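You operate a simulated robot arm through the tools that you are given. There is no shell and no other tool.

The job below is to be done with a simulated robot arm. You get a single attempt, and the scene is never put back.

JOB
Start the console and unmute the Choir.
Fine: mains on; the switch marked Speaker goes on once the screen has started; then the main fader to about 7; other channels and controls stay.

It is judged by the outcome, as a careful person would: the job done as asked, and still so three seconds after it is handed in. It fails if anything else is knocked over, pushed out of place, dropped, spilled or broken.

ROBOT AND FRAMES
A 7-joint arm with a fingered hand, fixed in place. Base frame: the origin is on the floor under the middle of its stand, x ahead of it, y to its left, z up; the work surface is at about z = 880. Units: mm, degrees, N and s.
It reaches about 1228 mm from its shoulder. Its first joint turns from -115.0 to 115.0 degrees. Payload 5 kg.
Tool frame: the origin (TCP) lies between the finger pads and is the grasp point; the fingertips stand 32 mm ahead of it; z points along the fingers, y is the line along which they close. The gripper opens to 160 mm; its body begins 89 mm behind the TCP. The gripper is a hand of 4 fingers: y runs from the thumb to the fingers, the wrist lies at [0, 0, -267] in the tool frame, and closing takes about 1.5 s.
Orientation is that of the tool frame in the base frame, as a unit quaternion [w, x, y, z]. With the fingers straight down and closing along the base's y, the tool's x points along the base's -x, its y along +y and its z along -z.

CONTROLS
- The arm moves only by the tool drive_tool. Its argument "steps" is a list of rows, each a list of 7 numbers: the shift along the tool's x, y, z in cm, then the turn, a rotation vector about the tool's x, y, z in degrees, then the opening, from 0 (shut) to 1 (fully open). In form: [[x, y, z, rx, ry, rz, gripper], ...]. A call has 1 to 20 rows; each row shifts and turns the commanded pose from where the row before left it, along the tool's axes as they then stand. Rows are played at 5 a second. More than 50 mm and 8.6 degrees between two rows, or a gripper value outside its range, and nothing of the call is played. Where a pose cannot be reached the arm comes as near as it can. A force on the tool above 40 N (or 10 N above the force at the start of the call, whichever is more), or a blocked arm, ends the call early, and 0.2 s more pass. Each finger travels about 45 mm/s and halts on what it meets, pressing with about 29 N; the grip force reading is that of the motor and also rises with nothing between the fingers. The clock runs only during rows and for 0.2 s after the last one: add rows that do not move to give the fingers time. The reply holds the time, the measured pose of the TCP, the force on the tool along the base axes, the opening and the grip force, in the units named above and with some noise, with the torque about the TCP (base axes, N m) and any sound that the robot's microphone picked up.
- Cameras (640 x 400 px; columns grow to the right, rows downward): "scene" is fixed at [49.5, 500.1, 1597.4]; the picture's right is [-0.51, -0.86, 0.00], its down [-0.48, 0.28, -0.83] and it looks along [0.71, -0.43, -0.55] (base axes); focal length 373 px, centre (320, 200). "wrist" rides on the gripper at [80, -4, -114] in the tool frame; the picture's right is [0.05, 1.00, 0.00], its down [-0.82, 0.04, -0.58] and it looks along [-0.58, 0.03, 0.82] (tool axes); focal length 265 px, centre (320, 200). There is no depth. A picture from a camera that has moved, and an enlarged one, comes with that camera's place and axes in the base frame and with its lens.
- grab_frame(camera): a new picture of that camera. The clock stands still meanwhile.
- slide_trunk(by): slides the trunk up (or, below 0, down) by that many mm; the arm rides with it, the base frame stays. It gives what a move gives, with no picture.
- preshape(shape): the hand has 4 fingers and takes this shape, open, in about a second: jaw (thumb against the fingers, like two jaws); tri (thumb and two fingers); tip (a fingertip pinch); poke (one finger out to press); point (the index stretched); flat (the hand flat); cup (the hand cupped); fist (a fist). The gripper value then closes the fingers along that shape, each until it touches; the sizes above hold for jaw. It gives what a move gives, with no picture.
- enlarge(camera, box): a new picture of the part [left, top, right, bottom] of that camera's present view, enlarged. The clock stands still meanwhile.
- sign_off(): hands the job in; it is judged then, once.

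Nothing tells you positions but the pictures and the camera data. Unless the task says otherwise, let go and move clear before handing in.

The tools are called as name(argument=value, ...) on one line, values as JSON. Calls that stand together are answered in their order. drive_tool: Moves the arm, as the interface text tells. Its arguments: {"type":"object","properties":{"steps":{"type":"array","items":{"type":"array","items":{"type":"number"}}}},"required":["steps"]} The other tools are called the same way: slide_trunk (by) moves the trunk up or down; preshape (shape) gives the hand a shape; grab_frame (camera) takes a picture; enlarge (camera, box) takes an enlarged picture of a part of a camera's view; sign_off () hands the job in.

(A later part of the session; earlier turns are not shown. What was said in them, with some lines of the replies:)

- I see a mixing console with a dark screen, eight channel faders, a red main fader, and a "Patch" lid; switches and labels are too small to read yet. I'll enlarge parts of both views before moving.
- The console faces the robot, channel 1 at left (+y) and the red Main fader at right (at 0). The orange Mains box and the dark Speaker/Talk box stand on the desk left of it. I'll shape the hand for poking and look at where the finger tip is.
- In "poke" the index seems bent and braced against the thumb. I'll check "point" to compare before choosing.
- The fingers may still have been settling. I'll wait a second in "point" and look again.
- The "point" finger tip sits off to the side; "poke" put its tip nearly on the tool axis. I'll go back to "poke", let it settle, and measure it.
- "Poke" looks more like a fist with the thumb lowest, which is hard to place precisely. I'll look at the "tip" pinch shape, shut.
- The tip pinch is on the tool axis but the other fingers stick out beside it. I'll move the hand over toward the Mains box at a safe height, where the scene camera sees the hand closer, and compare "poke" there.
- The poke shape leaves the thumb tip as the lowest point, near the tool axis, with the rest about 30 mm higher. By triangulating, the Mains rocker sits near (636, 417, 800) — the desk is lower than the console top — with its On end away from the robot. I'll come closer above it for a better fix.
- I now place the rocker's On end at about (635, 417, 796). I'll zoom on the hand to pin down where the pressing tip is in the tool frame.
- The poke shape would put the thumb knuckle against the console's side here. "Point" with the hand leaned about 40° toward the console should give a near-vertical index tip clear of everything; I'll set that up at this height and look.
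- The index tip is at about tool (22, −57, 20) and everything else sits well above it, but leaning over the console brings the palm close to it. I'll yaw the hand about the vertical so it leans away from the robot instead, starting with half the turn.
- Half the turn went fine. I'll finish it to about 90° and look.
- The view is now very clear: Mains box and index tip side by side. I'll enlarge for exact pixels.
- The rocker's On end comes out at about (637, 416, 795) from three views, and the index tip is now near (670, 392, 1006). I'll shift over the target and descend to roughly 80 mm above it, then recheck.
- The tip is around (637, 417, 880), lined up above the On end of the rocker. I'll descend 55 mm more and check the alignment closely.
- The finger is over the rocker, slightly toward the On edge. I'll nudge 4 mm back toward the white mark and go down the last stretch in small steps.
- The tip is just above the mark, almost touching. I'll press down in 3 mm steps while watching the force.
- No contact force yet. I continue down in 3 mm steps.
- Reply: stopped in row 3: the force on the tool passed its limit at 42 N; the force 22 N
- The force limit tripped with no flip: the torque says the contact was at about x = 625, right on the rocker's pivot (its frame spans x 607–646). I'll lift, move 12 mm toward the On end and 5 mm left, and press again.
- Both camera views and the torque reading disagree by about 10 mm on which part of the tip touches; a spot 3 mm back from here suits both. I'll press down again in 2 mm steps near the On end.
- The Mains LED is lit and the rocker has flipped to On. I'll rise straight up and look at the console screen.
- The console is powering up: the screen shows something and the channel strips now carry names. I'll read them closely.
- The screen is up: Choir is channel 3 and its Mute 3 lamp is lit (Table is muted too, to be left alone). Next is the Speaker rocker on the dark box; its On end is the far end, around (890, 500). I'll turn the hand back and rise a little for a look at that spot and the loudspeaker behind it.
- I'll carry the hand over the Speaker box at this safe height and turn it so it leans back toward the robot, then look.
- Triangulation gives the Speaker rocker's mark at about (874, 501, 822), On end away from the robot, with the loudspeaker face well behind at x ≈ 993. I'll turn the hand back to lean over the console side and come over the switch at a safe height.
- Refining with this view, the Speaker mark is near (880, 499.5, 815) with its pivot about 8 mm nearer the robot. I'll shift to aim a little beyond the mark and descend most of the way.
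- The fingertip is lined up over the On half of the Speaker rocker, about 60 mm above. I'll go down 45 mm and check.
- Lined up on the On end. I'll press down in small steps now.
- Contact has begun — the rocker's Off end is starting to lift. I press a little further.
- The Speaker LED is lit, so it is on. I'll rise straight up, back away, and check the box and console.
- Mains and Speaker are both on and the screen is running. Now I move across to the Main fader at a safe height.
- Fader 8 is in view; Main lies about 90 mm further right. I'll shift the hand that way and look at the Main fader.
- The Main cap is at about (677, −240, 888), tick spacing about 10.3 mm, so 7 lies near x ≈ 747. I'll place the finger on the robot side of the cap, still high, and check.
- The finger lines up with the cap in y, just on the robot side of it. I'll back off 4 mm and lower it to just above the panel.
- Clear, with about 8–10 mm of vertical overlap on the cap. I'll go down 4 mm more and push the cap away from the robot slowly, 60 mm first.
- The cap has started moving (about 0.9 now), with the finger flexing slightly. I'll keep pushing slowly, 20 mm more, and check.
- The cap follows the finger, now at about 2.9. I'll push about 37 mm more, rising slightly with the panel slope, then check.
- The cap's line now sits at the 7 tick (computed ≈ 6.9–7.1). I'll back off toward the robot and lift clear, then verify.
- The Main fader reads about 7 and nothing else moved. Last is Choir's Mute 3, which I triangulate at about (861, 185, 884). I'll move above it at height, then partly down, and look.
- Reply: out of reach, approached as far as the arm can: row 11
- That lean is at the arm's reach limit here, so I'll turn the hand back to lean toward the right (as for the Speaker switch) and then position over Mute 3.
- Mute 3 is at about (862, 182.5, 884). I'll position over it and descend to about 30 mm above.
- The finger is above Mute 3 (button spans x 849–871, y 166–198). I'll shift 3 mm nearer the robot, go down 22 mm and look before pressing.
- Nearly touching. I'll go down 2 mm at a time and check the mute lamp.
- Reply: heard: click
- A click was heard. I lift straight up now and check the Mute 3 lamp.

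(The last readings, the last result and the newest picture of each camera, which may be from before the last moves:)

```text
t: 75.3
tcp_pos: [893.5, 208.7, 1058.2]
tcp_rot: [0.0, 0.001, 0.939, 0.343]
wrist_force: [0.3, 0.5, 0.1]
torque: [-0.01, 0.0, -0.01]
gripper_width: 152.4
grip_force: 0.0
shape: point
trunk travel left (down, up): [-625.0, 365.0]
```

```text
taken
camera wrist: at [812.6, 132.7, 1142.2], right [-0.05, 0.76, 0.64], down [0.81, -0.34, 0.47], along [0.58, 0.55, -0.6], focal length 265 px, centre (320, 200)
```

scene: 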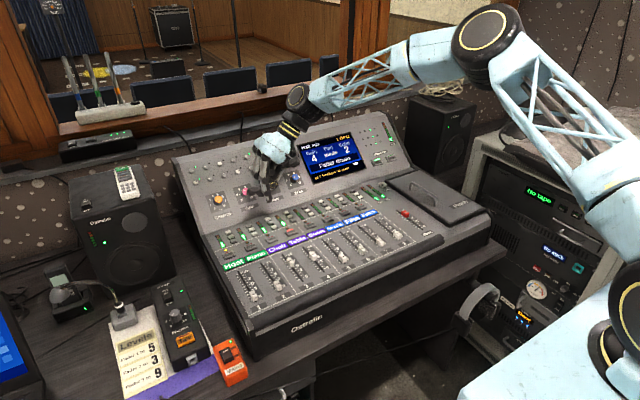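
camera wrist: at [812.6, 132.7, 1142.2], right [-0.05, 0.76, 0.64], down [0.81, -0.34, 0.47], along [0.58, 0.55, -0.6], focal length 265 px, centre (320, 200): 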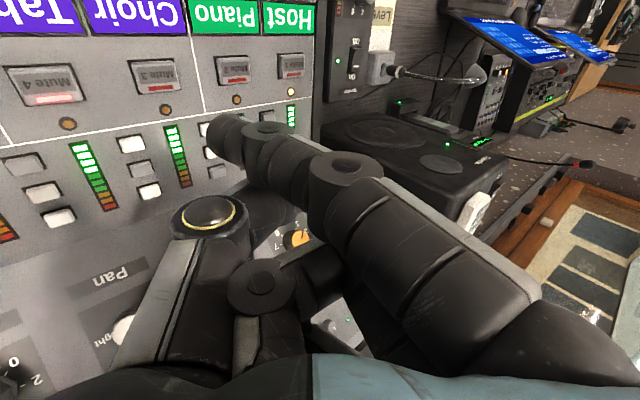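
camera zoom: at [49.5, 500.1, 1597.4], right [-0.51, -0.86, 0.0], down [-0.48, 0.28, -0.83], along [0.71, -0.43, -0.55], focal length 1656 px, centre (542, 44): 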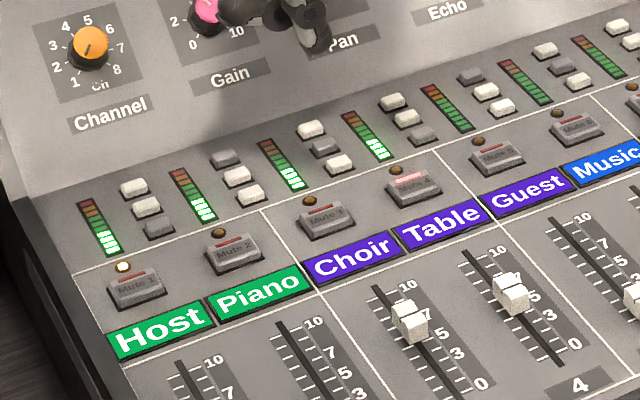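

Mute 3 is now dark (Choir unmuted) and Table's Mute 4 is still lit. I'll move the hand clear and do a final check of everything.

drive_tool(steps=[[0, 2.57, -3.06, 0, 0, 0, 1], [0, 2.57, -3.06, 0, 0, 0, 1], [4.2, 0, 0, 0, 0, 0, 1], [4.2, 0, 0, 0, 0, 0, 1], [4.2, 0, 0, 0, 0, 0, 1], [4.2, 0, 0, 0, 0, 0, 1], [4.2, 0, 0, 0, 0, 0, 1], [4.2, 0, 0, 0, 0, 0, 1], [4.2, 0, 0, 0, 0, 0, 1], [0, 0, 0, 0, 0, 0, 1], [0, 0, 0, 0, 0, 0, 1], [0, 0, 0, 0, 0, 0, 1]])

grab_frame(camera="scene")

enlarge(camera="scene", box=[360, 120, 480, 260])

enlarge(camera="scene", box=[200, 180, 400, 310])

enlarge(camera="scene", box=[100, 270, 260, 390])

enlarge(camera="scene", box=[170, 110, 390, 230])

```text
t: 77.9
tcp_pos: [597.6, 207.7, 1137.6]
tcp_rot: [0.001, 0.0, 0.939, 0.343]
wrist_force: [1.2, 0.3, 0.0]
torque: [0.01, -0.01, -0.02]
gripper_width: 152.3
grip_force: 0.0
shape: point
trunk travel left (down, up): [-625.0, 365.0]
```

```text
taken
```

scene: 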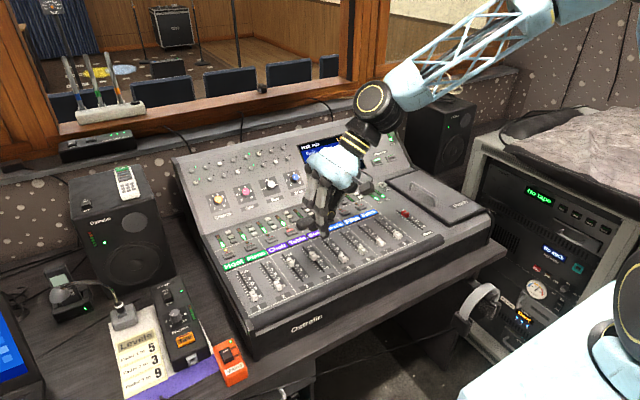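

```text
2.86 times, centred on (420, 190) of scene
camera zoom: at [49.5, 500.1, 1597.4], right [-0.51, -0.86, 0.0], down [-0.48, 0.28, -0.83], along [0.71, -0.43, -0.55], focal length 1065 px, centre (34, 229)
```

zoom: 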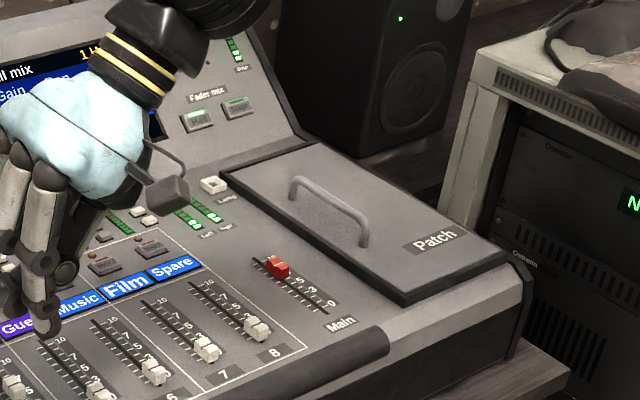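

```text
3.08 times, centred on (300, 245) of scene
camera zoom: at [49.5, 500.1, 1597.4], right [-0.51, -0.86, 0.0], down [-0.48, 0.28, -0.83], along [0.71, -0.43, -0.55], focal length 1147 px, centre (382, 62)
```

zoom: 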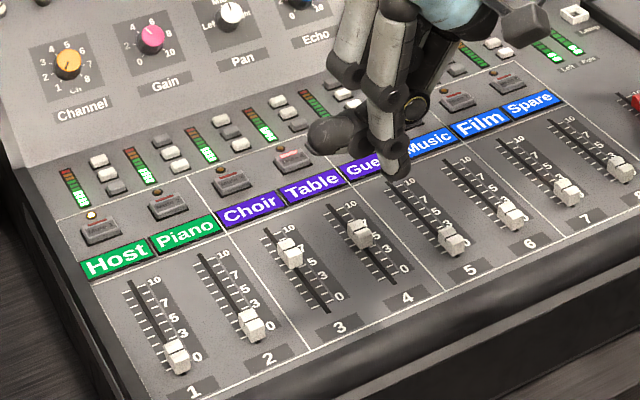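

```text
3.33 times, centred on (180, 330) of scene
camera zoom: at [49.5, 500.1, 1597.4], right [-0.51, -0.86, 0.0], down [-0.48, 0.28, -0.83], along [0.71, -0.43, -0.55], focal length 1242 px, centre (787, -233)
```

zoom: 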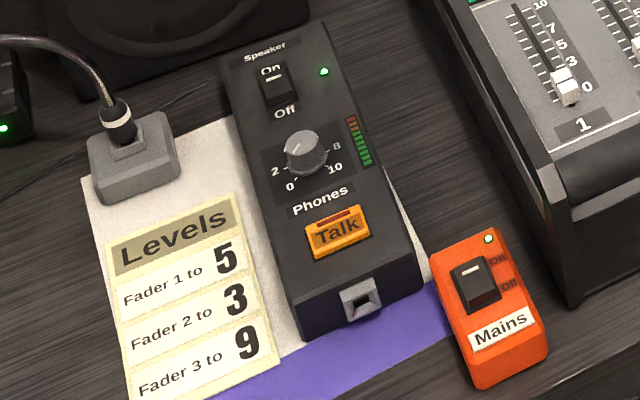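

```text
2.91 times, centred on (280, 170) of scene
camera zoom: at [49.5, 500.1, 1597.4], right [-0.51, -0.86, 0.0], down [-0.48, 0.28, -0.83], along [0.71, -0.43, -0.55], focal length 1084 px, centre (436, 287)
```

zoom: 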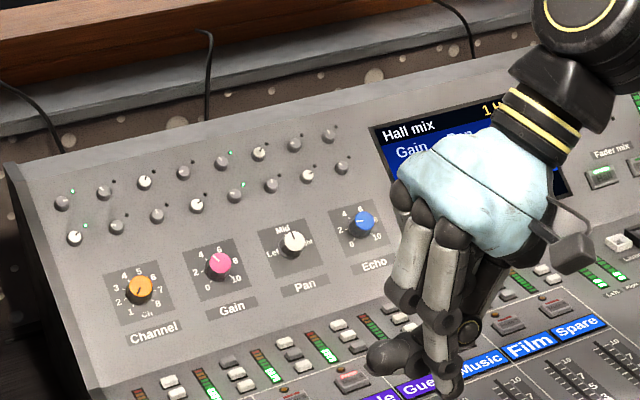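

Everything checks out. The Mains and Speaker LEDs are lit, and the screen has started. Main sits at about 7, and Choir's mute is off. Table is still muted, the other faders and buttons are unchanged, and the hand is well clear. I'm handing the job in.

sign_off()

```text
The job is handed in.
```

The console is started and the Choir (channel 3) is unmuted. I've handed the job in; no verdict has come back yet.

- **Mains:** the orange box's switch is on and its light is lit. The first press landed on the rocker's pivot and stopped at 42 N without switching. The second press worked, and I saw no damage.
- **Speaker:** I turned on the switch marked Speaker after the screen had come up, and its light is lit.
- **Main fader:** it was raised from 0 and reads about 7 (7.0–7.1 from the camera views).
- **Choir:** its mute lamp is now out, after one press of Mute 3.
- **Everything else:** in the final pictures the other faders, the knobs and the small buttons match the start. Table (channel 4) is still muted. I ignored the "Levels" note on the desk, since the job said to leave the other channels alone.

The hand is about 200 mm above the console and not touching anything.
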